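You operate a simulated robot arm through the tools that you are given. There is no shell and no other tool. Be economical: measure what you need, move in short steps, check, and stop when the job is done.

Carry out the task below with a simulated robot arm. There is one attempt and no reset: what you move stays moved.

## Task
Clamp the blue-marked shaft key, stone off its burr and put it in the white tray.
Fine: stone back in its place, clamp lever free again. What is to be rubbed or washed off counts as gone when no trace of it is left.
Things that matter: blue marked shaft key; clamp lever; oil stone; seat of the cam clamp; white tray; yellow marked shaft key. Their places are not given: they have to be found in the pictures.

The check looks at the end state, three seconds after you hand in, the way a careful person would. Anything else that was tipped, shoved, dropped, spilled or broken makes it a failure.

## Robot
A 6-joint arm with a two-finger parallel gripper, fixed in place. Base frame: the origin is at the foot of the arm, x ahead of it, y to its left, z up; the work surface is at about z = 0.86. Readings come in m, degrees, newtons and seconds.
With the tool pointing down near the work surface it reaches from about 0.24 to 0.64 m from the base axis. Its first joint turns from -66.0 to 66.0 degrees. Payload 2.7 kg.
The TCP is the grasp point between the finger pads, 0.023 m short of the fingertips. In the tool frame z runs along the fingers and y along their closing line. Largest opening 0.094 m; finger width 0.038, thickness 0.01; the body of the gripper, 0.054 by 0.096 m, starts 0.039 m behind the TCP.
Orientation is told as [roll, pitch, yaw] about the base's x, y, z axes, in that order, counted from this pose: with the fingers straight down and closing along the base's y, the tool's x points along the base's -x, its y along +y and its z along -z.

## Interface
- The arm moves only by the tool arm_command. Its argument "motion" is a list of rows, each a list of 6 numbers: the shift along the tool's x, y, z in units of 40 mm (1.0 is 40 mm), then the turn, a rotation vector about the tool's x, y, z in units of 6 degrees (1.0 is 6 degrees). In form: [[tx, ty, tz, wx, wy, wz], ...]. A call has 1 to 10 rows; each row shifts and turns the commanded pose from where the row before left it, along the tool's axes as they then stand. "gripper" is the gripper command, from -1 (fully open) to 1 (shut), values between in proportion, set as the call begins (left out, the last holds). A call with a number of a shift or a turn outside -1 to 1 is refused whole. Each row takes 0.2 s and may step no farther than 0.05 m and 8.6 degrees from the row before; otherwise, or with a gripper value out of range, the whole call is refused. A pose out of reach is approached as far as the arm can. The call stops where the force on the tool passes 40 N (or 10 N more than at its start, if that is more) or the arm is blocked; 0.2 s more then pass. Each finger travels about 0.045 m/s and halts on what it meets, pressing with about 28 N; the grip force reading is that of the motor and also rises with nothing between the fingers. The clock runs only during rows and for 0.2 s after the last one: add rows that do not move to give the fingers time. It gives the time, the measured TCP pose, the force on the tool (base axes), the opening and the grip force at its end, in the units of the frame above (readings bear some noise), with the torque about the TCP (base axes, N m) and any sound that the robot's microphone picked up.
- Cameras (640 x 400 px; columns grow to the right, rows downward): "scene" is fixed at [0.0925, -0.4497, 1.3993]; the picture's right is [0.58, -0.81, 0.00], its down [-0.49, -0.35, -0.79] and it looks along [0.64, 0.46, -0.61] (base axes); focal length 359 px, centre (320, 200). "wrist" rides on the gripper at [0.086, 0.016, -0.074] in the tool frame; the picture's right is [-0.18, 0.98, 0.00], its down [-0.58, -0.11, -0.81] and it looks along [-0.79, -0.15, 0.59] (tool axes); focal length 243 px, centre (320, 200).
- get_image(camera): a new picture of that camera. It takes no simulated time.
- probe_pixels(camera, pixels): for up to 12 pixels [column, row] of the newest picture of that camera ("zoom" is the newest enlarged one), the place [x, y, z] in the base frame of the surface seen there, good to about 0.002 m. It takes no simulated time.
- close_up(camera, box): a new picture of the part [left, top, right, bottom] of that camera's present view, enlarged. It takes no simulated time.
- hand_in(): hands the job in; it is judged then, once.

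Go step by step. Measure first, check grasps and placings, and put right what went wrong. The budget is 80 turns and 54 pictures, counting those below and the enlarged ones. Unless the task says otherwise, let go and move clear before handing in, and close with one line.

The tools are called after "Request:" as a command line: name --pt "numbers of a row" for each row, then --argument value for the rest, lists and objects as JSON in quotes. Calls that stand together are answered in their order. arm_command: Moves the arm, as the interface text tells. Its arguments: {"type":"object","properties":{"motion":{"type":"array","items":{"type":"array","items":{"type":"number"}}},"gripper":{"type":"number"}},"required":["motion"]} The other tools are called the same way: get_image (camera) takes a picture; probe_pixels (camera, pixels) gives the place of the surface under pixels of a picture; close_up (camera, box) takes an enlarged picture of a part of a camera's view; hand_in () hands the job in.

At the start:

```text
t: 0.0
eef_pos: [0.4683, -0.1053, 1.1183]
tcp_rot: [0.1, -0.1, 0.0]
contact_force: [0.1, -0.5, -0.3]
wrist_torque: [0.03, 0.0, 0.02]
opening: 0.094
grip_force: 0.0
```

scene: 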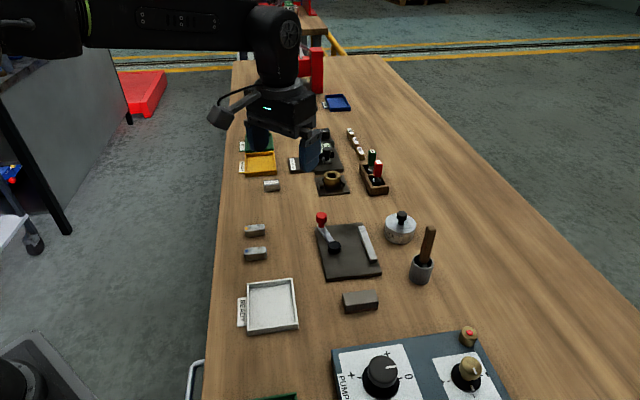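
wrist: 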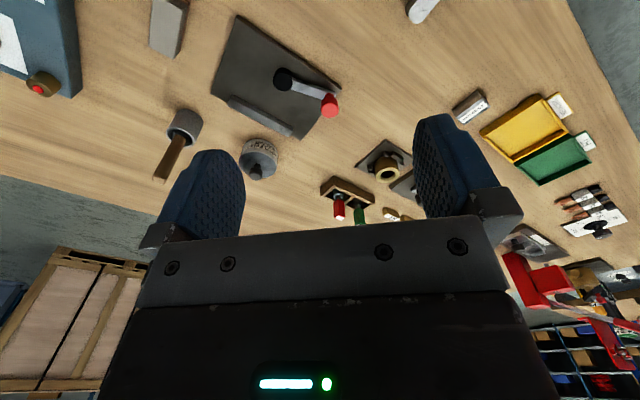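

The scene shows the clamp plate around (347,250), small blocks at (255,230), (255,254), (272,185), a block at (360,301) and the white tray at (271,305). I enlarge these areas to see the markings.

Request:
close_up --camera "scene" --box '[220, 170, 400, 282]'

Request:
close_up --camera "scene" --box '[225, 240, 405, 352]'

```text
3.56 times, centred on (310, 226) of scene
```

zoom: 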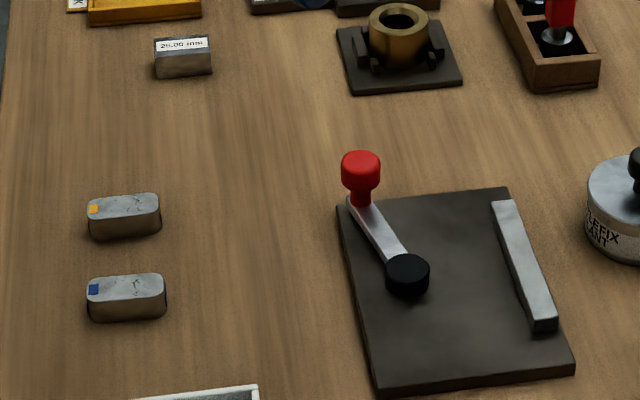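

```text
3.56 times, centred on (315, 296) of scene
```

zoom: 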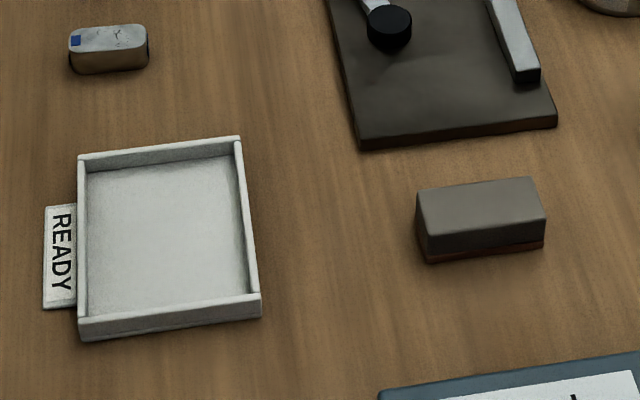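

The blue key is at zoom (108,45), the stone at (480,220) and the tray at (165,240). I measure them.

Request:
probe_pixels --camera "zoom" --pixels '[[72, 34], [140, 27], [146, 43], [73, 52], [110, 38], [418, 194], [530, 180], [543, 213], [428, 233], [480, 205], [428, 260], [160, 240]]'

Request:
probe_pixels --camera "scene" --pixels '[[322, 217], [334, 246], [360, 227], [376, 260], [363, 245], [350, 250], [318, 230], [328, 278], [380, 273], [326, 232], [254, 228], [350, 265]]'

Request:
close_up --camera "wrist" --box '[140, 0, 380, 150]'

```text
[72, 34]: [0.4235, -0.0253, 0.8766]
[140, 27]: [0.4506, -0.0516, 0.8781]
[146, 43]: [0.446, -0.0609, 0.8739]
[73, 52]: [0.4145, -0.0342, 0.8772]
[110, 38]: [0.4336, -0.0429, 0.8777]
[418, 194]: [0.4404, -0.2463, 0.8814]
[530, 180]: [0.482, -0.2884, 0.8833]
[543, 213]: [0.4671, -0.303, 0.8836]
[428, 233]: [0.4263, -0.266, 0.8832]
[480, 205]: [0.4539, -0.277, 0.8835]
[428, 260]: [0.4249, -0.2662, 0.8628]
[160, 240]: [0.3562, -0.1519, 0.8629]
```

```text
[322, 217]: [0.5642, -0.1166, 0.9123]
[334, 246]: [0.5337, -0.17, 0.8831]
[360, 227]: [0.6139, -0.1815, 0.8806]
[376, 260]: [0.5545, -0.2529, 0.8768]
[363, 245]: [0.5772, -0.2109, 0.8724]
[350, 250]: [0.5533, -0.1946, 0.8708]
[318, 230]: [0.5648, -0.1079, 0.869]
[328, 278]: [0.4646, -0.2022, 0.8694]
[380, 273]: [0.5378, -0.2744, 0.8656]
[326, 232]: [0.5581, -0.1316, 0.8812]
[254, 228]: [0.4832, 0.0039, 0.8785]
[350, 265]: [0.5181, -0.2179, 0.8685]
```

```text
2.67 times, centred on (260, 75) of wrist
```

zoom: 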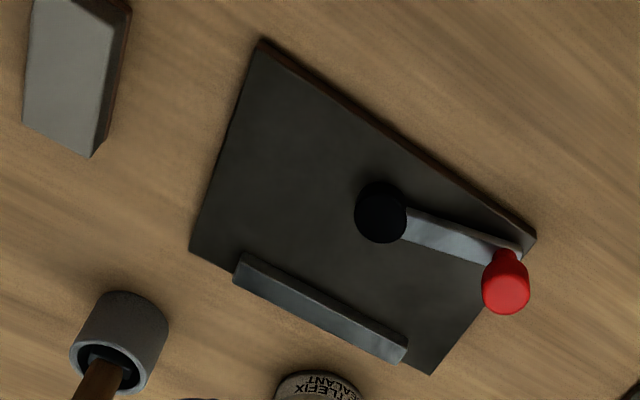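

I zoom in closely on the clamp and on the keys to see the burr and the gap.

Request:
close_up --camera "scene" --box '[304, 205, 400, 285]'

Request:
probe_pixels --camera "zoom" --pixels '[[150, 200], [215, 190], [190, 235], [400, 110], [455, 275], [490, 270], [420, 100], [300, 120], [195, 180], [110, 60], [140, 150], [440, 270]]'

Request:
close_up --camera "scene" --box '[236, 218, 276, 268]'

```text
5.00 times, centred on (352, 245) of scene
```

zoom: 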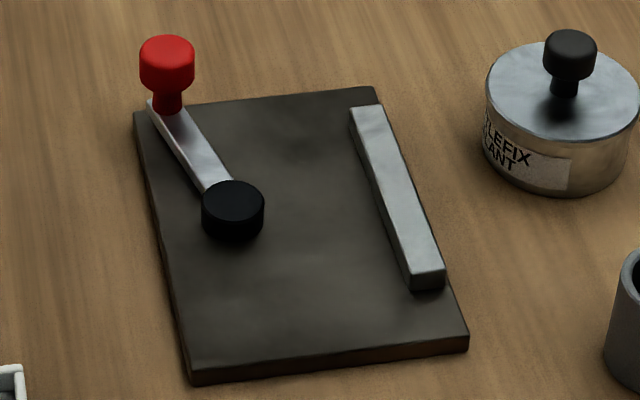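

```text
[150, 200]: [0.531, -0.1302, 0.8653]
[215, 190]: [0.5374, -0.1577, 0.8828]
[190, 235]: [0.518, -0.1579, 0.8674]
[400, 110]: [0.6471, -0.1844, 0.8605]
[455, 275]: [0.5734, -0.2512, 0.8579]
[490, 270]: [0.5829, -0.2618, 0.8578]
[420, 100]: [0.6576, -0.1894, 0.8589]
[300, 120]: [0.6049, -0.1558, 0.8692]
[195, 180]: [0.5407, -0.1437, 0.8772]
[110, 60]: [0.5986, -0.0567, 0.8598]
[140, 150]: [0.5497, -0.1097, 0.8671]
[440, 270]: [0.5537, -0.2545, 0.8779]
```

```text
8.00 times, centred on (256, 243) of scene
```

zoom: 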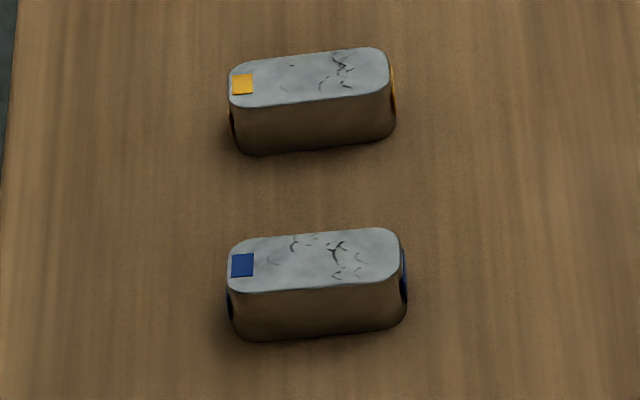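

The burr is the dark scratch pattern on the key's top face. I measure the keys in this zoom, then the clamp in a fresh one.

Request:
probe_pixels --camera "zoom" --pixels '[[245, 243], [385, 230], [398, 270], [236, 288], [232, 265], [400, 250], [316, 260], [315, 236], [318, 286], [320, 330], [310, 120], [405, 275]]'

Request:
close_up --camera "scene" --box '[304, 205, 400, 285]'

Request:
probe_pixels --camera "zoom" --pixels '[[352, 110], [380, 107], [413, 272], [442, 268], [384, 190], [412, 284], [205, 205], [262, 205], [233, 184], [233, 216], [233, 236], [167, 45]]'

```text
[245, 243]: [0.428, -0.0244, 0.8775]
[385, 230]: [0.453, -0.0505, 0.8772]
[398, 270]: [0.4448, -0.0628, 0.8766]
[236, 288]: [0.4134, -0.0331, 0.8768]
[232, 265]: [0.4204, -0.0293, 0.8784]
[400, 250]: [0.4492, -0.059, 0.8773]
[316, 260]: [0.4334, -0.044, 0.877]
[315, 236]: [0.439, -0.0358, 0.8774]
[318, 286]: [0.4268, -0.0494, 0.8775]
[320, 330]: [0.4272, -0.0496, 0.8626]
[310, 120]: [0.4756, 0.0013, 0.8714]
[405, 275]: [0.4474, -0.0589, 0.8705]
```

```text
5.00 times, centred on (352, 245) of scene
```

zoom: 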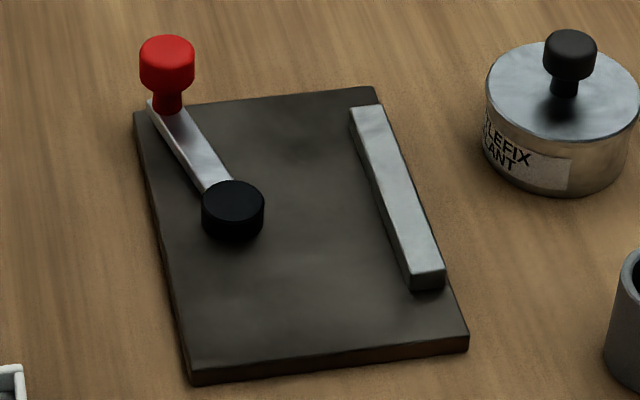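

```text
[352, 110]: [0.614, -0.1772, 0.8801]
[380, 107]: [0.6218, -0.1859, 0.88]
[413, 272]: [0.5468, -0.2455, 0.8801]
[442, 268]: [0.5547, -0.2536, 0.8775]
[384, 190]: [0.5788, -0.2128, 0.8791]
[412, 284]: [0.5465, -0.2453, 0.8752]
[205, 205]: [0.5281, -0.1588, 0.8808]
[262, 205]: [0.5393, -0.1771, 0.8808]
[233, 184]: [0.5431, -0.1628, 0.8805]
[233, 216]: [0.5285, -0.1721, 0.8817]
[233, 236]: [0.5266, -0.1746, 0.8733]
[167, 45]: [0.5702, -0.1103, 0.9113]
```

The key (centre about 0.433,-0.0435, 41×18×17.5 mm) lies parallel to the clamp's gap direction. The gap between cam and rail is about 53 mm. I go above the red knob (0.568,-0.111) to test how the lever and cam move before placing the key.

Request:
arm_command --pt "-0.5 -0.028 0.742 0 0 0" --pt "-0.5 -0.028 0.742 0 0 0" --pt "-0.5 -0.028 0.742 0 0 0" --pt "-0.5 -0.028 0.742 0 0 0" --pt "-0.5 -0.028 0.742 0 0 0" --pt "0 0 0 0 0 0" --gripper -0.2

Request:
get_image --camera "wrist"

Request:
get_image --camera "scene"

```text
t: 1.4
eef_pos: [0.5679, -0.1108, 0.9686]
tcp_rot: [-0.1, 0.0, 0.1]
contact_force: [-0.5, -0.2, 0.1]
wrist_torque: [-0.02, -0.01, -0.01]
opening: 0.0563
grip_force: 0.1
```

```text
45 pictures are left
```

wrist: 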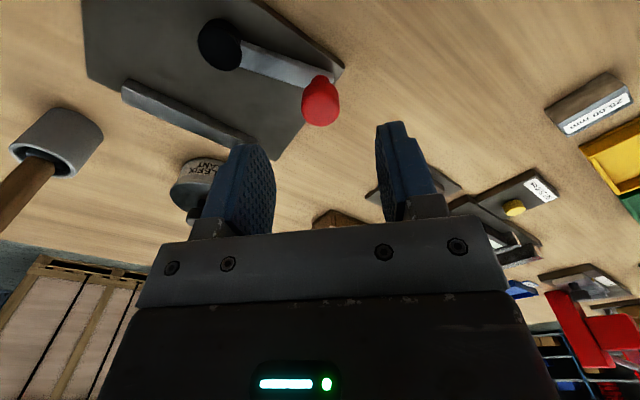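

```text
44 pictures are left
```

scene: 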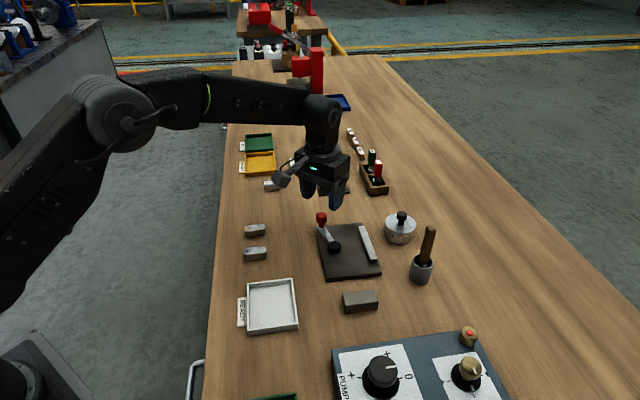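

The hand is above the knob, aligned (wrist knob at (320,100), between the fingers). I lower it by 56 mm and close on the knob.

Request:
arm_command --pt "0 0 0.7 0 0 0" --pt "0 0 0.7 0 0 0" --pt "0 0 0 0 0 0"

Request:
arm_command --pt "0 0 0 0 0 0" --pt "0 0 0 0 0 0" --pt "0 0 0 0 0 0" --pt "0 0 0 0 0 0" --gripper 1

Request:
close_up --camera "scene" --box '[280, 180, 400, 285]'

```text
t: 2.2
eef_pos: [0.5679, -0.1127, 0.913]
tcp_rot: [-0.1, 0.1, 0.0]
contact_force: [1.0, 0.6, -0.1]
wrist_torque: [0.02, 0.0, 0.0]
opening: 0.0565
grip_force: 0.2
```

```text
t: 3.2
eef_pos: [0.5672, -0.109, 0.9136]
tcp_rot: [0.1, -0.1, 0.1]
contact_force: [0.9, 15.5, 0.1]
wrist_torque: [-0.12, 0.21, -0.01]
opening: 0.0238
grip_force: 44.8
```

```text
3.81 times, centred on (340, 232) of scene
```

zoom: 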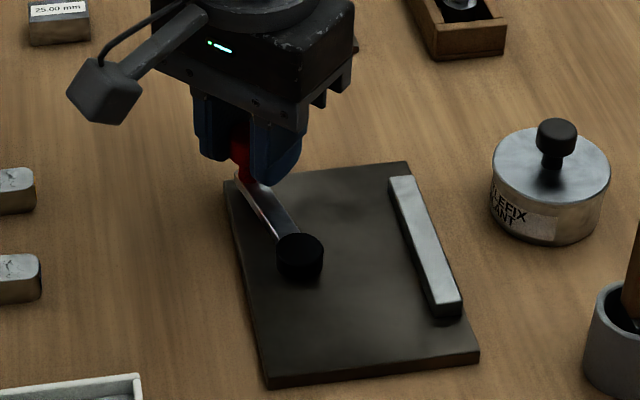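

I have the knob (opening 24 mm). It pushes the hand toward +y, which suggests a stop on the rail side, so I try about 10° counter-clockwise.

Request:
arm_command --pt "0.13 0.1 0 0 0 0" --pt "0.14 0.08 0 0 0 0" --pt "0 0 0 0 0 0"

```text
t: 4.0
eef_pos: [0.5582, -0.106, 0.9134]
tcp_rot: [0.0, 0.0, -0.1]
contact_force: [2.1, -7.2, -5.6]
wrist_torque: [0.17, -0.69, 0.23]
opening: 0.0234
grip_force: 45.1
```

It swings freely counter-clockwise. I follow the arc further (pivot about 0.534,-0.167, radius 66 mm).

Request:
arm_command --pt "0.29 0.05 0 0 0 0" --pt "0.29 0.02 0 0 0 0" --pt "0.29 -0.03 0 0 0 0" --pt "0 0 0 0 0 0"

Request:
close_up --camera "scene" --box '[280, 180, 400, 285]'

```text
t: 5.0
eef_pos: [0.5226, -0.1006, 0.9115]
tcp_rot: [-0.1, -0.1, 0.0]
contact_force: [5.1, -7.4, -1.3]
wrist_torque: [0.19, -0.34, 0.23]
opening: 0.0236
grip_force: 44.8
```

```text
3.81 times, centred on (340, 232) of scene
```

zoom: 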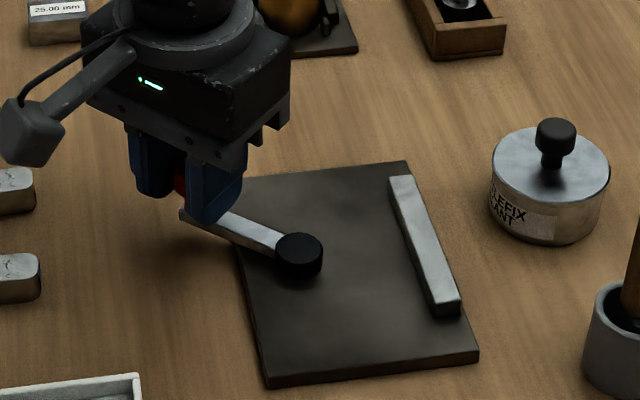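

The hub stays in place while the lever turns. I follow the arc further to learn the lever's closed end.

Request:
arm_command --pt "0.285 -0.06 0 0 0 0" --pt "0.25 -0.12 0 0 0 0" --pt "0.24 -0.16 0 0 0 0" --pt "0 0 0 0 0 0"

Request:
arm_command --pt "0.2 -0.2 0 0 0 0" --pt "0.17 -0.24 0 0 0 0" --pt "0 0 0 0 0 0"

```text
t: 6.0
eef_pos: [0.4898, -0.1112, 0.9118]
tcp_rot: [0.2, 0.4, 0.1]
contact_force: [-18.1, 33.3, 17.2]
wrist_torque: [0.04, -0.19, 0.42]
opening: 0.0238
grip_force: 45.0
```

```text
t: 6.5
eef_pos: [0.484, -0.1164, 0.9112]
tcp_rot: [0.5, -0.2, 0.3]
contact_force: [4.1, 8.3, -0.3]
wrist_torque: [-0.11, 0.28, -0.13]
opening: 0.0232
grip_force: 45.4
stopped in row 2: the force on the tool passed its limit at 57 N (the readings are from after the stop); the commanded pose is now the measured one
```

Request:
get_image --camera "scene"

Request:
close_up --camera "scene" --box '[250, 180, 400, 285]'

```text
41 pictures are left
```

scene: 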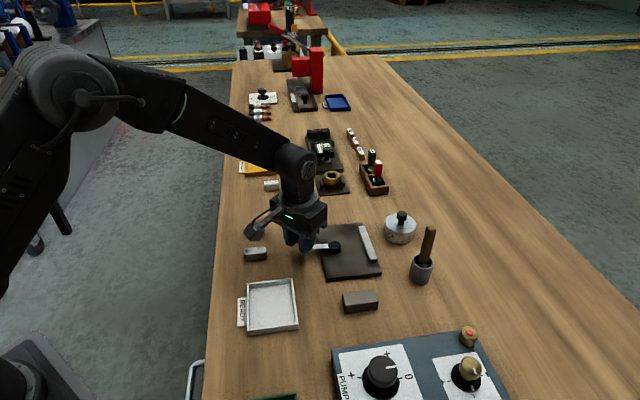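

```text
3.81 times, centred on (325, 232) of scene
```

zoom: 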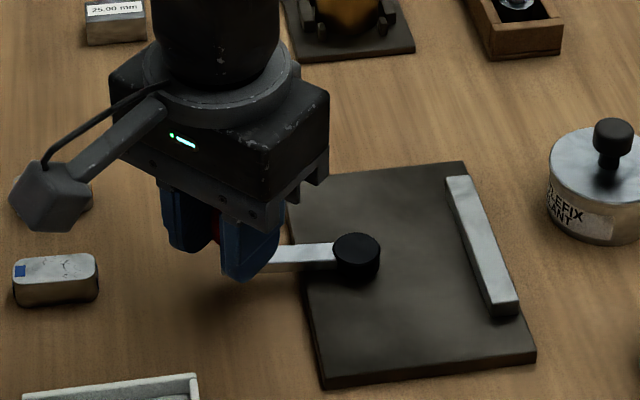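

The lever stops at about 134°, pointing straight away from the rail: that is the clamped end, and the initial 60° is the free end. I swing it back to free.

Request:
arm_command --pt "-0.2 0.1 0 0 0 0" --pt "-0.22 0.06 0 0 0 0" --pt "-0.26 0.12 0 0 0 0" --pt "-0.28 0.07 0 0 0 0" --pt "-0.29 0.02 0 0 0 0" --pt "-0.29 -0.02 0 0 0 0" --pt "-0.28 -0.07 0 0 0 0" --pt "-0.25 -0.11 0 0 0 0" --pt "0 0 0 0 0 0"

```text
t: 8.5
eef_pos: [0.5683, -0.1065, 0.911]
tcp_rot: [0.4, -0.4, 0.5]
contact_force: [6.8, 20.3, -4.6]
wrist_torque: [-0.15, -0.61, -0.34]
opening: 0.0236
grip_force: 44.6
```

The lever is back at its free stop. I let go, rise, and travel above the blue key.

Request:
arm_command --pt "0 0 0 0 0 0" --pt "0 0 0 0 0 0" --pt "0 0 -1 0 0 0" --pt "0 0 -1 0 0 0" --pt "0.834 0.413 0 0 0 0" --pt "0.834 0.413 0 0 0 0" --pt "0.834 0.413 0 0 0 0" --pt "0.834 0.413 0 0 0 0" --gripper -0.1

Request:
arm_command --pt "0 0 0 0 0 0.927" --pt "0 0 0 0 0 0.927" --pt "0 0 0 0 0 0.927" --pt "0 0 0 0 0 0.927" --pt "0 0 0 0 0 0.927" --pt "0 0 0 0 0 0.927" --pt "0 0 0 0 0 0.927" --pt "0 0 0 0 0 0.927" --pt "0 0 0 0 0 0"

Request:
get_image --camera "wrist"

Request:
get_image --camera "scene"

```text
t: 10.3
eef_pos: [0.4319, -0.048, 0.9909]
tcp_rot: [0.3, -0.2, 0.4]
contact_force: [-0.3, -0.4, 0.2]
wrist_torque: [-0.02, 0.03, -0.01]
opening: 0.0519
grip_force: 0.0
```

```text
t: 12.3
eef_pos: [0.4331, -0.0467, 0.9909]
tcp_rot: [0.5, 0.2, -44.2]
contact_force: [-0.6, 0.0, 1.1]
wrist_torque: [0.0, 0.0, 0.0]
opening: 0.0518
grip_force: 0.0
```

```text
39 pictures are left
```

wrist: 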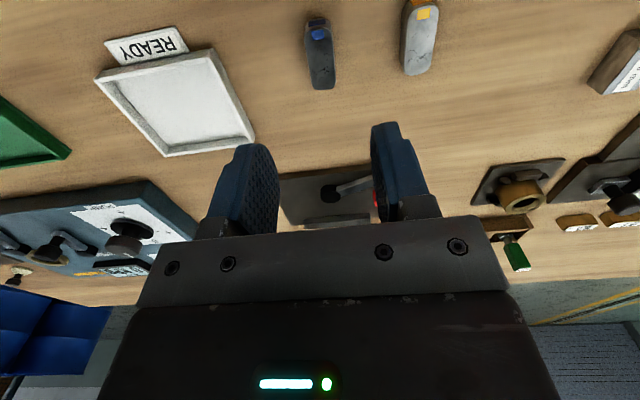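

```text
38 pictures are left
```

scene: 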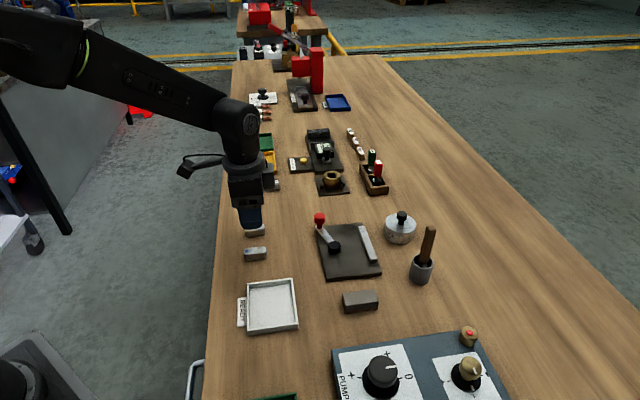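

The hand is turned parallel to the key (wrist: key at (320,55)). I probe it from this view to correct the aim.

Request:
probe_pixels --camera "wrist" --pixels '[[309, 50], [328, 50], [316, 28], [321, 72], [320, 50], [312, 76], [333, 76], [318, 20]]'

Request:
arm_command --pt "0 0 0 0 0 0"

```text
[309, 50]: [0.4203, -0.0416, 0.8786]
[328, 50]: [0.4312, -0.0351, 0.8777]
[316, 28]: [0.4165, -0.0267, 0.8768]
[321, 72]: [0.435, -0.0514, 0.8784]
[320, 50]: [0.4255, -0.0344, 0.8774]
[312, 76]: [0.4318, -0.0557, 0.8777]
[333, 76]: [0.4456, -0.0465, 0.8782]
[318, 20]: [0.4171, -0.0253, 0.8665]
```

```text
t: 12.7
eef_pos: [0.4327, -0.047, 0.9923]
tcp_rot: [0.4, 0.0, -44.1]
contact_force: [-1.1, -0.8, -0.4]
wrist_torque: [-0.02, 0.02, 0.02]
opening: 0.0517
grip_force: 0.0
```

The key centre is at (0.4335,-0.044), about 2.4 mm off along the closing line. I correct that, descend, and close.

Request:
arm_command --pt "0.04 0.06 0.66 0 0 0" --pt "0 0 0.66 0 0 0" --pt "0 0 0.66 0 0 0" --pt "0 0 0.66 0 0 0" --pt "0 0 0 0 0 0"

Request:
arm_command --pt "0 0 0 0 0 0" --pt "0 0 0 0 0 0" --pt "0 0 0 0 0 0" --pt "0 0 0 0 0 0" --gripper 1

```text
t: 13.9
eef_pos: [0.4338, -0.0407, 0.8847]
tcp_rot: [0.4, 0.2, -44.1]
contact_force: [-0.4, -0.2, -0.4]
wrist_torque: [0.02, -0.02, 0.0]
opening: 0.0519
grip_force: 0.1
```

```text
t: 14.9
eef_pos: [0.4333, -0.0412, 0.8844]
tcp_rot: [0.3, 0.1, -44.0]
contact_force: [0.2, 0.0, -1.0]
wrist_torque: [0.01, 0.04, 0.02]
opening: 0.0192
grip_force: 27.9
```

The key is gripped (opening 19 mm). I lift it 100 mm and carry it above the seat between hub and rail.

Request:
arm_command --pt "0 0 -0.8 0 0 0" --pt "0 0 -0.8 0 0 0" --pt "0 0 -0.8 0 0 0" --pt "-0.991 -0.096 0 0 0 0" --pt "-0.991 -0.096 0 0 0 0" --pt "-0.991 -0.096 0 0 0 0" --pt "-0.991 -0.096 0 0 0 0" --pt "-0.991 -0.096 0 0 0 0" --pt "0 0 0 0 0 0"

Request:
close_up --camera "scene" --box '[270, 150, 430, 290]'

```text
t: 16.9
eef_pos: [0.5605, -0.1938, 0.9802]
tcp_rot: [0.4, 0.1, -44.2]
contact_force: [0.0, -1.1, 0.3]
wrist_torque: [-0.03, 0.0, 0.03]
opening: 0.0
grip_force: 27.9
```

```text
2.86 times, centred on (350, 220) of scene
```

zoom: 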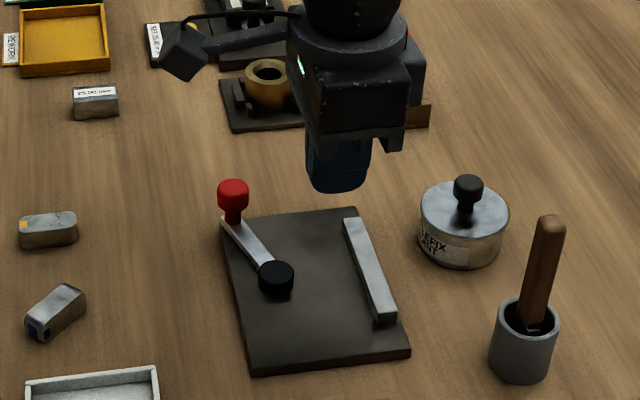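

The grip failed: the opening is 0.0 and the key now lies at zoom (55,312), turned. I look at it closely.

Request:
close_up --camera "scene" --box '[256, 214, 316, 274]'

Request:
get_image --camera "scene"

```text
6.67 times, centred on (286, 244) of scene
```

zoom: 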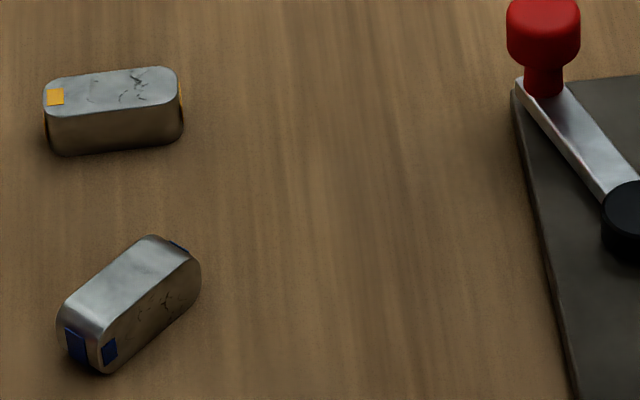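

```text
35 pictures are left
```

scene: 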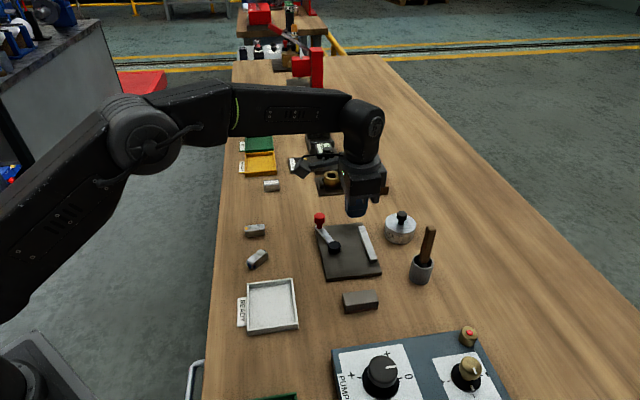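

The key slipped because I lifted before the fingers had finished closing (they travel only about 33 mm/s in total). It tipped onto its side with the burr face turned toward the camera. I measure its pose to plan setting it upright.

Request:
close_up --camera "scene" --box '[240, 238, 276, 274]'

Request:
probe_pixels --camera "zoom" --pixels '[[320, 200], [250, 250], [380, 130], [330, 250], [280, 300], [400, 200], [290, 190], [350, 210]]'

```text
11.11 times, centred on (258, 256) of scene
```

zoom: 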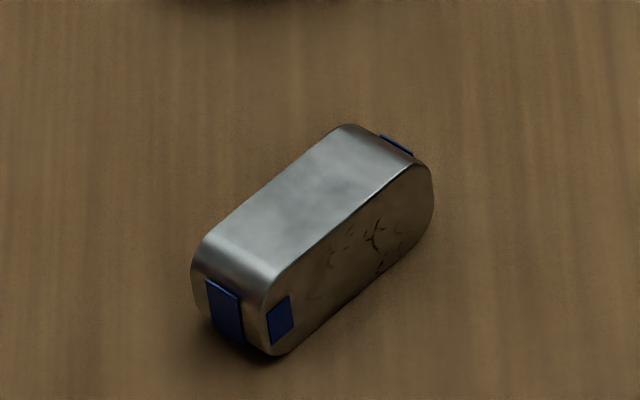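

```text
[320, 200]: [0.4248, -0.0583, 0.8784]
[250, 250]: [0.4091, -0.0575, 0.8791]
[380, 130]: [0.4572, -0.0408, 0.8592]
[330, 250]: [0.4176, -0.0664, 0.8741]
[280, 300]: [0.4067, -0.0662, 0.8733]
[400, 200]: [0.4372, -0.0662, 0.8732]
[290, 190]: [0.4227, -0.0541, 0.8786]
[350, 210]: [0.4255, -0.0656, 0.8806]
```

The key now lies along x, burr face toward −y, centre about (0.422,−0.0575). Plan: pick it by its upper part with the fingers closing along y, roll the tool 60° so the burr faces up, and set it down. First I return the yaw to 0 and travel above it.

Request:
arm_command --pt "0 0 0 0 0 -0.921" --pt "0 0 0 0 0 -0.921" --pt "0 0 0 0 0 -0.921" --pt "0 0 0 0 0 -0.921" --pt "0 0 0 0 0 -0.921" --pt "0 0 0 0 0 -0.921" --pt "0 0 0 0 0 -0.921" --pt "0 0 0 0 0 -0.921" --gripper 0.1

Request:
arm_command --pt "0.692 0.682 0 0 0 0" --pt "0.692 0.682 0 0 0 0" --pt "0.692 0.682 0 0 0 0" --pt "0.692 0.682 0 0 0 0" --pt "0.692 0.682 0 0 0 0" --pt "0 0 0 0 0 0"

Request:
get_image --camera "wrist"

Request:
get_image --camera "scene"

Request:
probe_pixels --camera "scene" --pixels '[[246, 287], [293, 279], [298, 328], [248, 334], [244, 227], [265, 232], [217, 220], [214, 250]]'

```text
t: 18.7
eef_pos: [0.5613, -0.1954, 0.9814]
tcp_rot: [0.5, -0.2, 0.3]
contact_force: [0.0, 0.3, -0.4]
wrist_torque: [0.01, 0.01, -0.02]
opening: 0.0422
grip_force: 0.0
```

```text
t: 20.1
eef_pos: [0.4223, -0.0571, 0.9825]
tcp_rot: [0.5, -0.2, 0.1]
contact_force: [0.8, -0.5, 0.8]
wrist_torque: [0.0, 0.01, 0.02]
opening: 0.0424
grip_force: 0.1
```

```text
33 pictures are left
```

wrist: 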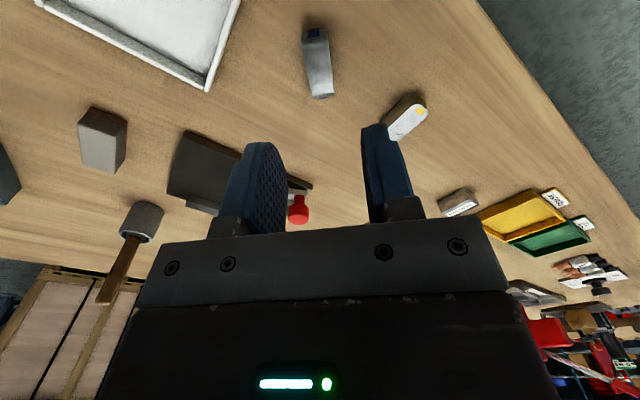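

```text
32 pictures are left
```

scene: 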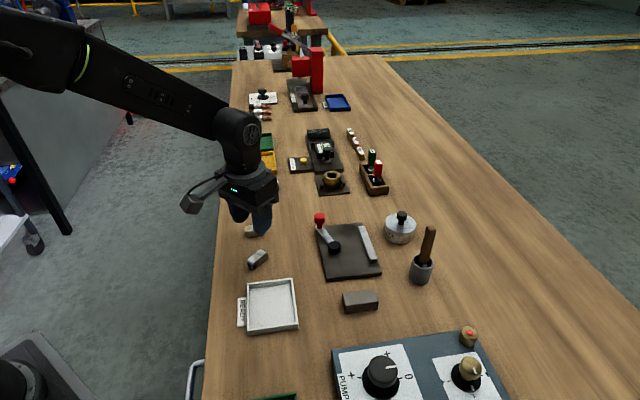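

```text
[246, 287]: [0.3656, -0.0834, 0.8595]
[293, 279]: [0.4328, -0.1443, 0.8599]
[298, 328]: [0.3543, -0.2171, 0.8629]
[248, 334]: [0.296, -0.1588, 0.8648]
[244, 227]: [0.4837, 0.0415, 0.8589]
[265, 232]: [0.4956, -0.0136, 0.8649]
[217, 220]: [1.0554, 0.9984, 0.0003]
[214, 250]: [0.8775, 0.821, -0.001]
```

Hand above the key (wrist: key at (318,62)). I check its edges from here.

Request:
probe_pixels --camera "wrist" --pixels '[[314, 31], [321, 92], [306, 60], [317, 60], [329, 60], [303, 40], [327, 36], [332, 85]]'

```text
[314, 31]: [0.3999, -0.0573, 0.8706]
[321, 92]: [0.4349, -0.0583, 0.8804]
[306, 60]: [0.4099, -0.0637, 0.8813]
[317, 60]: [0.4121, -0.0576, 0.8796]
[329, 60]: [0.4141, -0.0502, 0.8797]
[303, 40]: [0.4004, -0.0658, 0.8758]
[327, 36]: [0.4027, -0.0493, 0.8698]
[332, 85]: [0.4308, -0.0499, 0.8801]
```

Aligned within about 1 mm. I lower to TCP z 0.891 so about 12 mm of the key is between the tips, then close with ample time.

Request:
arm_command --pt "0.03 0 0.76 0 0 0" --pt "0 0 0.76 0 0 0" --pt "0 0 0.755 0 0 0" --pt "0 0 0 0 0 0"

Request:
arm_command --pt "0 0 0 0 0 0" --pt "0 0 0 0 0 0" --pt "0 0 0 0 0 0" --pt "0 0 0 0 0 0" --pt "0 0 0 0 0 0" --pt "0 0 0 0 0 0" --pt "0 0 0 0 0 0" --gripper 1

Request:
arm_command --pt "0 0 -0.3 0 0 0" --pt "0 0 -0.5 0 0 0" --pt "0 0 -0.5 0 0 0" --pt "0 0 0 0 0 0"

Request:
close_up --camera "scene" --box '[210, 200, 310, 290]'

```text
t: 21.1
eef_pos: [0.4231, -0.0576, 0.8888]
tcp_rot: [0.3, -0.2, 0.0]
contact_force: [-0.6, -0.3, 0.0]
wrist_torque: [-0.06, 0.01, 0.01]
opening: 0.0424
grip_force: 0.1
```

```text
t: 22.7
eef_pos: [0.4222, -0.0575, 0.8899]
tcp_rot: [0.5, -0.2, 0.1]
contact_force: [0.0, -0.1, -0.4]
wrist_torque: [0.0, 0.03, -0.01]
opening: 0.0173
grip_force: 28.6
```

```text
t: 23.7
eef_pos: [0.421, -0.0589, 0.9424]
tcp_rot: [0.5, -0.3, 0.1]
contact_force: [-0.6, -0.5, -2.0]
wrist_torque: [0.02, 0.02, 0.04]
opening: 0.017
grip_force: 27.7
```

```text
4.44 times, centred on (260, 245) of scene
```

zoom: 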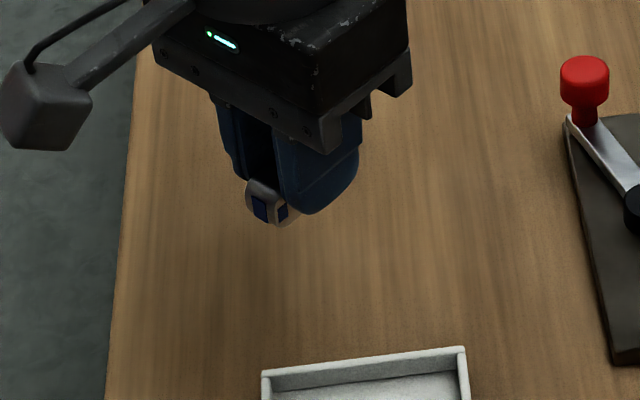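

The key is held firmly (opening 17 mm, still there after lifting). Now I roll the tool 60° about its x so the burr face turns upward, checking the reached pose.

Request:
arm_command --pt "0.2 0 -0.5 0 0 0" --pt "0.1 0 0 1 0 0" --pt "0 0 0 1 0 0" --pt "0 0 0 1 0 0" --pt "0 0 0 1 0 0" --pt "0 0 0 1 0 0" --pt "0 0 0 0 0 0"

```text
t: 25.3
eef_pos: [0.4095, -0.0581, 0.9629]
tcp_rot: [-29.7, -0.2, 0.0]
contact_force: [1.1, 1.4, -1.6]
wrist_torque: [0.02, -0.03, -0.01]
opening: 0.0172
grip_force: 27.8
```

Request:
arm_command --pt "0 0 0 1 0 0" --pt "0 0 0 1 0 0" --pt "0 0 0 1 0 0" --pt "0 0 0 1 0 0" --pt "0 0 0 1 0 0" --pt "0 0 0 0 0 0"

Request:
get_image --camera "scene"

Request:
close_up --camera "scene" --box '[200, 190, 310, 290]'

```text
t: 26.7
eef_pos: [0.409, -0.0588, 0.9641]
tcp_rot: [-59.7, -0.2, 0.2]
contact_force: [0.2, -0.2, -1.9]
wrist_torque: [0.02, 0.01, 0.0]
opening: 0.0171
grip_force: 27.7
```

```text
30 pictures are left
```

scene: 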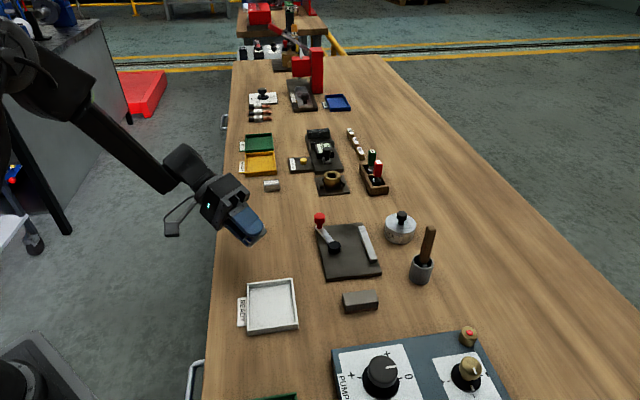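

```text
4.00 times, centred on (255, 240) of scene
```

zoom: 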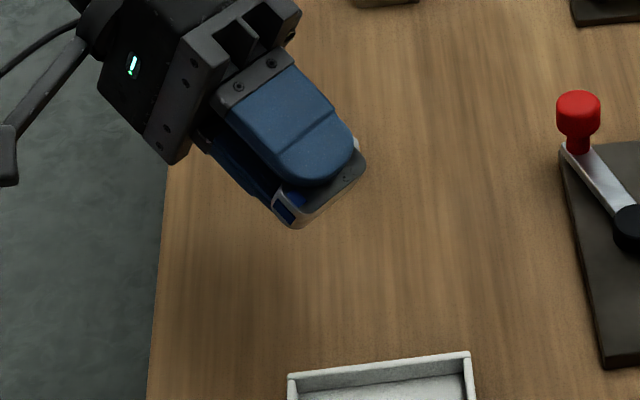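

The roll worked: burr face now points up and forward, key still held. I lower straight down (tool y 0.866, z 0.5) toward the table, then in fine steps until contact.

Request:
arm_command --pt "0 0.5 0.289 0 0 0" --pt "0 0.5 0.289 0 0 0" --pt "0 0.46 0.266 0 0 0" --pt "0 0 0 0 0 0"

Request:
close_up --camera "scene" --box '[200, 190, 310, 290]'

```text
t: 27.7
eef_pos: [0.4098, -0.0583, 0.8963]
tcp_rot: [-59.5, -0.1, 0.1]
contact_force: [-0.1, -0.1, -1.2]
wrist_torque: [0.03, -0.01, 0.0]
opening: 0.0173
grip_force: 28.0
```

```text
4.00 times, centred on (255, 240) of scene
```

zoom: 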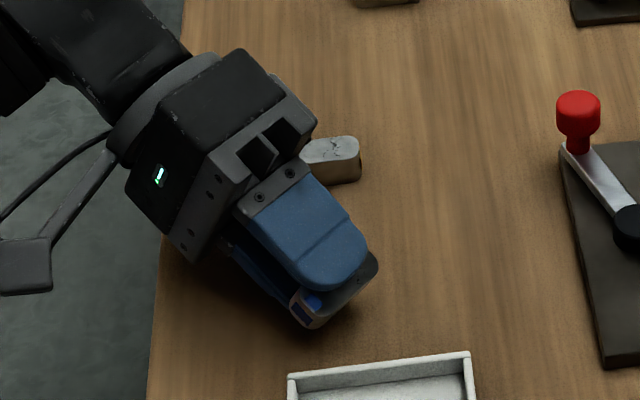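

Clear of the yellow key. Down in fine steps until touching.

Request:
arm_command --pt "0 0.0433 0.025 0 0 0" --pt "0 0.0433 0.025 0 0 0" --pt "0 0 0 0 0 0"

Request:
arm_command --pt "0 0.0433 0.025 0 0 0" --pt "0 0 0 0 0 0"

Request:
arm_command --pt "0 0.0433 0.025 0 0 0" --pt "0 0 0 0 0 0"

```text
t: 28.5
eef_pos: [0.4096, -0.0576, 0.893]
tcp_rot: [-59.6, -0.2, 0.1]
contact_force: [-1.1, 1.0, -1.4]
wrist_torque: [0.02, 0.0, -0.02]
opening: 0.0171
grip_force: 27.9
```

```text
t: 29.1
eef_pos: [0.4109, -0.0592, 0.8903]
tcp_rot: [-59.6, -0.2, 0.1]
contact_force: [0.7, 0.3, -1.2]
wrist_torque: [-0.01, 0.0, -0.03]
opening: 0.0172
grip_force: 27.9
```

```text
t: 29.7
eef_pos: [0.4101, -0.0584, 0.8883]
tcp_rot: [-59.6, -0.1, 0.0]
contact_force: [-0.9, 0.8, 1.7]
wrist_torque: [-0.03, 0.03, -0.04]
opening: 0.0175
grip_force: 28.1
```

Touching lightly (vertical force turned positive). I open the fingers slightly while rising 3 mm, leaving the key resting on the lower finger and the table.

Request:
arm_command --pt "0 -0.0325 -0.019 0 0 0" --pt "0 -0.0325 -0.019 0 0 0" --pt "0 0 0 0 0 0" --gripper 0.47

Request:
close_up --camera "scene" --box '[220, 210, 310, 290]'

```text
t: 30.5
eef_pos: [0.4105, -0.0571, 0.8902]
tcp_rot: [-59.5, -0.2, 0.3]
contact_force: [2.6, -1.8, 2.0]
wrist_torque: [-0.03, 0.01, 0.06]
opening: 0.0237
grip_force: 0.0
```

```text
5.00 times, centred on (265, 250) of scene
```

zoom: 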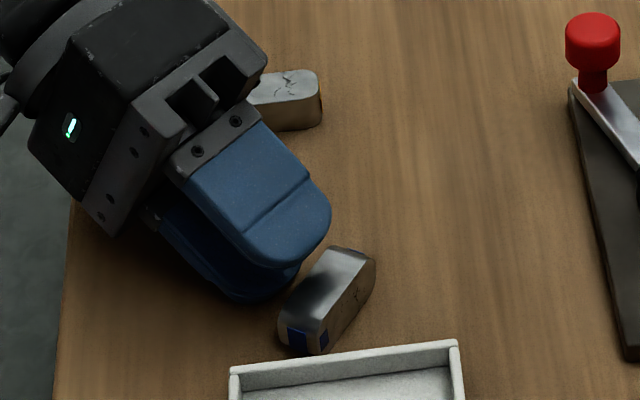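

The key slid down the finger and fell back on its side (zoom (330,300)), so 60° isn't enough. The hand reaches over the table's left edge, so with the key turned I can tilt to nearly 90° with the body beyond the edge. I back off and measure key and edge.

Request:
arm_command --pt "0 -0.5 -0.9 0 0 0" --pt "0 -0.5 -0.9 0 0 0" --pt "0 0 0 -1 0 0" --pt "0 0 0 -1 0 0" --pt "0 0 0 -1 0 0" --pt "0 0 0 -1 0 0" --pt "0 0 0 -1 0 0" --pt "0 0 0 -1 0 0" --pt "0 0 0 -1 0 0" --pt "0 0 0 -1 0 0" --gripper 0.1

Request:
arm_command --pt "0 0 0 -1 0 0" --pt "0 0 0 -1 0 0" --pt "0 0 0 0 0 0"

Request:
get_image --camera "scene"

Request:
close_up --camera "scene" --box '[205, 240, 305, 300]'

```text
t: 32.7
eef_pos: [0.409, -0.0167, 0.9605]
tcp_rot: [-11.5, -0.2, 0.1]
contact_force: [-0.2, 0.1, 0.0]
wrist_torque: [-0.02, -0.01, 0.0]
opening: 0.0423
grip_force: 0.1
```

```text
t: 33.5
eef_pos: [0.41, -0.0159, 0.9628]
tcp_rot: [0.6, -0.2, 0.2]
contact_force: [0.1, 0.2, -0.4]
wrist_torque: [0.0, -0.02, 0.02]
opening: 0.0422
grip_force: 0.0
```

```text
26 pictures are left
```

scene: 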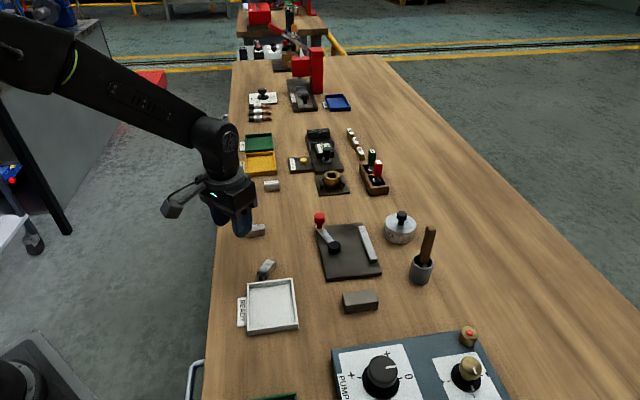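

```text
6.40 times, centred on (255, 270) of scene
```

zoom: 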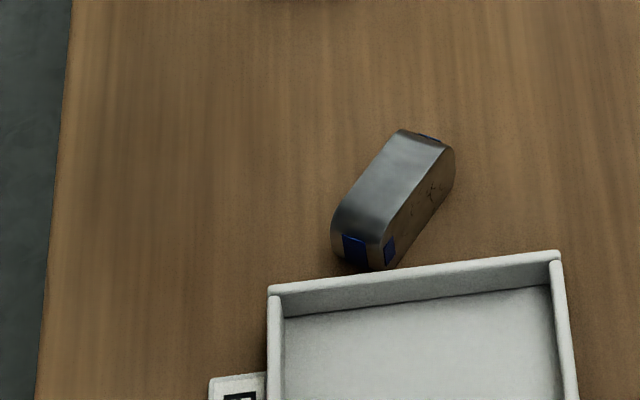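

I probe key faces, the table edge and the tray's near wall.

Request:
probe_pixels --camera "zoom" --pixels '[[345, 215], [395, 145], [390, 180], [402, 250], [447, 180], [368, 185], [415, 190], [268, 292], [440, 270], [72, 60], [50, 250], [366, 235]]'

```text
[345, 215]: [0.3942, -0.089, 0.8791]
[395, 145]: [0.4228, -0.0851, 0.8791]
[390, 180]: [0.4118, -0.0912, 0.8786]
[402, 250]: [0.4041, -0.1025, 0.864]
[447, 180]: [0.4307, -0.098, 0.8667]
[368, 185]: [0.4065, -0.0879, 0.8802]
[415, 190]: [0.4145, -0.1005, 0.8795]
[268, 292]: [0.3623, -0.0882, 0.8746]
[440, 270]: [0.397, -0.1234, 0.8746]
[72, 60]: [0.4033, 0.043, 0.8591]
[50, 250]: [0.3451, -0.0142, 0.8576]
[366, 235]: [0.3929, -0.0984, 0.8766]
```

The table edge runs along 45° at v≈0.257, and the key's axis is at about 9°, close to the tray's wall. I will grip it 12 mm toward its far end to clear the tray: moving above (0.4244,−0.0921), yaw +9°.

Request:
arm_command --pt "-0.18 -0.953 0 0 0 0" --pt "-0.18 -0.953 0 0 0 0" --pt "0 0 0 0 0 -0.75" --pt "0 0 0 0 0 -0.75" --pt "0 0 0 0 0 0" --pt "0 0 0 0 0 0" --gripper 0.38

Request:
close_up --camera "wrist" --box '[220, 0, 420, 125]'

Request:
probe_pixels --camera "zoom" --pixels '[[280, 150], [300, 150], [320, 150], [340, 150], [300, 220], [320, 220], [340, 220], [360, 220], [310, 100], [330, 100], [330, 180], [310, 180]]'

```text
t: 34.9
eef_pos: [0.4239, -0.0936, 0.962]
tcp_rot: [0.4, -0.2, 9.1]
contact_force: [0.5, -0.1, 0.3]
wrist_torque: [-0.03, -0.03, -0.06]
opening: 0.0286
grip_force: 0.1
```

```text
3.20 times, centred on (320, 62) of wrist
```

zoom: 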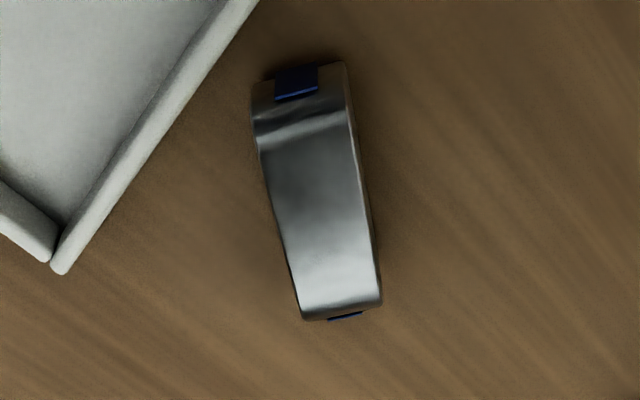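

```text
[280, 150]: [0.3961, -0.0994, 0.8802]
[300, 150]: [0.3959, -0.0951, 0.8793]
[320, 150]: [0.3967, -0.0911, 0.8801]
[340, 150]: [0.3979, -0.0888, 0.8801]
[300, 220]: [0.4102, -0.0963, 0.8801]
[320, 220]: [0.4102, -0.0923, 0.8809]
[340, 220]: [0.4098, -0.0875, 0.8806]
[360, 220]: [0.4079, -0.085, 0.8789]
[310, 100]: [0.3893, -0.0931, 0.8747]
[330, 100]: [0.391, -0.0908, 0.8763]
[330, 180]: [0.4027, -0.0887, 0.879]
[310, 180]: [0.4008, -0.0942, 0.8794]
```

The key lies between the fingers' lines; I nudge +1 mm, descend 72 mm, and close with enough time.

Request:
arm_command --pt "0 0.03 0.6 0 0 0" --pt "0 0 0.6 0 0 0" --pt "0 0 0.6 0 0 0" --pt "0 0 0 0 0 0"

Request:
arm_command --pt "0 0 0 0 0 0" --pt "0 0 0 0 0 0" --pt "0 0 0 0 0 0" --pt "0 0 0 0 0 0" --pt "0 0 0 0 0 0" --pt "0 0 -0.2 0 0 0" --pt "0 0 -0.4 0 0 0" --pt "0 0 -0.6 0 0 0" --pt "0 0 -0.8 0 0 0" --pt "0 0 0 0 0 0" --gripper 1

```text
t: 35.9
eef_pos: [0.4238, -0.0912, 0.8881]
tcp_rot: [0.4, -0.3, 9.1]
contact_force: [-0.4, -0.6, -0.1]
wrist_torque: [-0.03, -0.01, -0.01]
opening: 0.0288
grip_force: 0.2
```

```text
t: 38.1
eef_pos: [0.4238, -0.0927, 0.9678]
tcp_rot: [0.3, -0.2, 9.1]
contact_force: [-0.1, -0.3, -1.6]
wrist_torque: [0.01, 0.01, 0.01]
opening: 0.0171
grip_force: 28.3
```

Held at 17.1 mm after lifting. Now I yaw to +45.5° and move toward the table edge so the body can hang outside it.

Request:
arm_command --pt "0 0 0 0 0 -0.867" --pt "0 0 0 0 0 -0.867" --pt "0 0 0 0 0 -0.867" --pt "0 0 0 0 0 -0.867" --pt "0 0 0 0 0 -0.867" --pt "0 0 0 0 0 -0.867" --pt "0 0 0 0 0 -0.867" --pt "-0.388 0.958 0 0 0 0" --pt "-0.388 0.958 0 0 0 0" --pt "0 0 0 0 0 0"

Request:
arm_command --pt "0 0 0 1 0 0" --pt "0 0 0 1 0 0" --pt "0 0 0 1 0 0" --pt "0 0 0 1 0 0" --pt "0 0 0 1 0 0" --pt "0 0 0 1 0 0" --pt "0 0 0 1 0 0" --pt "0 0 0 0 0 0"

```text
t: 40.3
eef_pos: [0.3908, -0.0134, 0.971]
tcp_rot: [0.1, -0.4, 45.5]
contact_force: [-0.5, -0.5, -1.1]
wrist_torque: [0.02, -0.06, -0.04]
opening: 0.017
grip_force: 28.4
```

```text
t: 42.1
eef_pos: [0.3895, -0.0156, 0.9696]
tcp_rot: [-41.9, -0.4, 45.5]
contact_force: [1.1, 0.6, -1.8]
wrist_torque: [0.0, 0.0, 0.01]
opening: 0.0174
grip_force: 27.7
```

Request:
arm_command --pt "0 0 0 1 0 0" --pt "0 0 0 1 0 0" --pt "0 0 0 1 0 0" --pt "0 0 0 1 0 0" --pt "0 0 0 1 0 0" --pt "0 0 0 1 0 0" --pt "0 0 0 1 0 0" --pt "0 0 0 0 0 0"

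Request:
get_image --camera "scene"

```text
t: 43.9
eef_pos: [0.3903, -0.0154, 0.9699]
tcp_rot: [-83.8, -0.4, 45.6]
contact_force: [0.5, -0.2, -1.2]
wrist_torque: [0.0, 0.0, 0.0]
opening: 0.0172
grip_force: 27.8
```

```text
23 pictures are left
```

scene: 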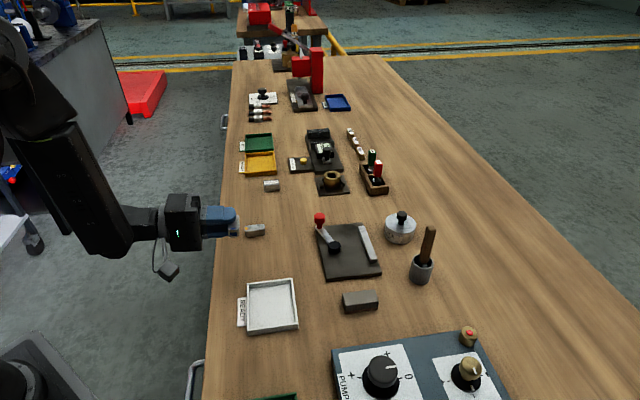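

The hand is now almost horizontal with its body beyond the table edge and the key burr-up at its tips. I lower it 84 mm.

Request:
arm_command --pt "0 0.696 0.073 0 0 0" --pt "0 0.696 0.073 0 0 0" --pt "0 0.68 0.071 0 0 0" --pt "0 0 0 0 0 0"

Request:
close_up --camera "scene" --box '[170, 190, 300, 280]'

```text
t: 44.9
eef_pos: [0.3917, -0.0158, 0.8845]
tcp_rot: [-83.8, -0.4, 45.6]
contact_force: [0.4, 0.9, -1.0]
wrist_torque: [0.01, 0.0, -0.04]
opening: 0.0175
grip_force: 27.7
```

```text
4.44 times, centred on (235, 235) of scene
```

zoom: 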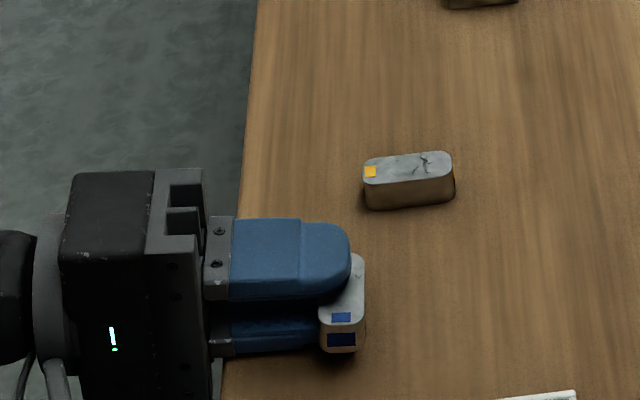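

Burr face is up. I go down in 1.5 mm steps until contact.

Request:
arm_command --pt "0 0.0375 0.004 0 0 0" --pt "0 0 0 0 0 0"

Request:
arm_command --pt "0 0.0375 0.004 0 0 0" --pt "0 0 0 0 0 0"

Request:
arm_command --pt "0 0.0375 0.004 0 0 0" --pt "0 0 0 0 0 0"

```text
t: 45.5
eef_pos: [0.3917, -0.0137, 0.884]
tcp_rot: [-83.9, -0.3, 45.5]
contact_force: [-0.4, 0.0, -1.4]
wrist_torque: [0.04, 0.0, 0.07]
opening: 0.0173
grip_force: 27.5
```

```text
t: 46.1
eef_pos: [0.3901, -0.0149, 0.8827]
tcp_rot: [-83.9, -0.5, 45.4]
contact_force: [-1.0, -0.6, -1.3]
wrist_torque: [0.03, 0.04, -0.02]
opening: 0.0172
grip_force: 27.8
```

```text
t: 46.7
eef_pos: [0.3918, -0.0151, 0.8819]
tcp_rot: [-84.1, -0.5, 45.5]
contact_force: [-3.6, -0.9, 14.3]
wrist_torque: [-0.2, 0.3, -0.02]
opening: 0.017
grip_force: 27.5
```

The table touches at TCP 0.882, but the finger's thickness leaves the key 10 mm up; dropping it could tumble it. Better: regrip with more of the key protruding, then tilt only about 55° so the key's edge itself meets the table. I go back up and to vertical.

Request:
arm_command --pt "0 -1 -0.1 0 0 0" --pt "0 -1 -0.1 0 0 0" --pt "0 0 0 -1 0 0" --pt "0 0 0 -1 0 0" --pt "0 0 0 -1 0 0" --pt "0 0 0 -1 0 0" --pt "0 0 0 -1 0 0" --pt "0 0 0 -1 0 0" --pt "0 0 0 -1 0 0" --pt "0 0 0 0 0 0"

Request:
arm_command --pt "0 0 0 -1 0 0" --pt "0 0 0 -1 0 0" --pt "0 0 0 -1 0 0" --pt "0 0 0 -1 0 0" --pt "0 0 0 -1 0 0" --pt "0 0 0 -1 0 0" --pt "0 0 0 -1 0 0" --pt "0 0 0 0 0 0" --pt "0 0 0 0 0 0"

```text
t: 48.9
eef_pos: [0.3899, -0.0159, 0.9611]
tcp_rot: [-41.8, -0.5, 45.5]
contact_force: [-0.2, 0.5, -2.2]
wrist_torque: [0.03, -0.01, -0.02]
opening: 0.0172
grip_force: 28.0
```

```text
t: 50.9
eef_pos: [0.3918, -0.0157, 0.9614]
tcp_rot: [0.3, -0.5, 45.6]
contact_force: [0.4, -0.3, -1.2]
wrist_torque: [0.01, -0.02, 0.01]
opening: 0.0172
grip_force: 28.0
```

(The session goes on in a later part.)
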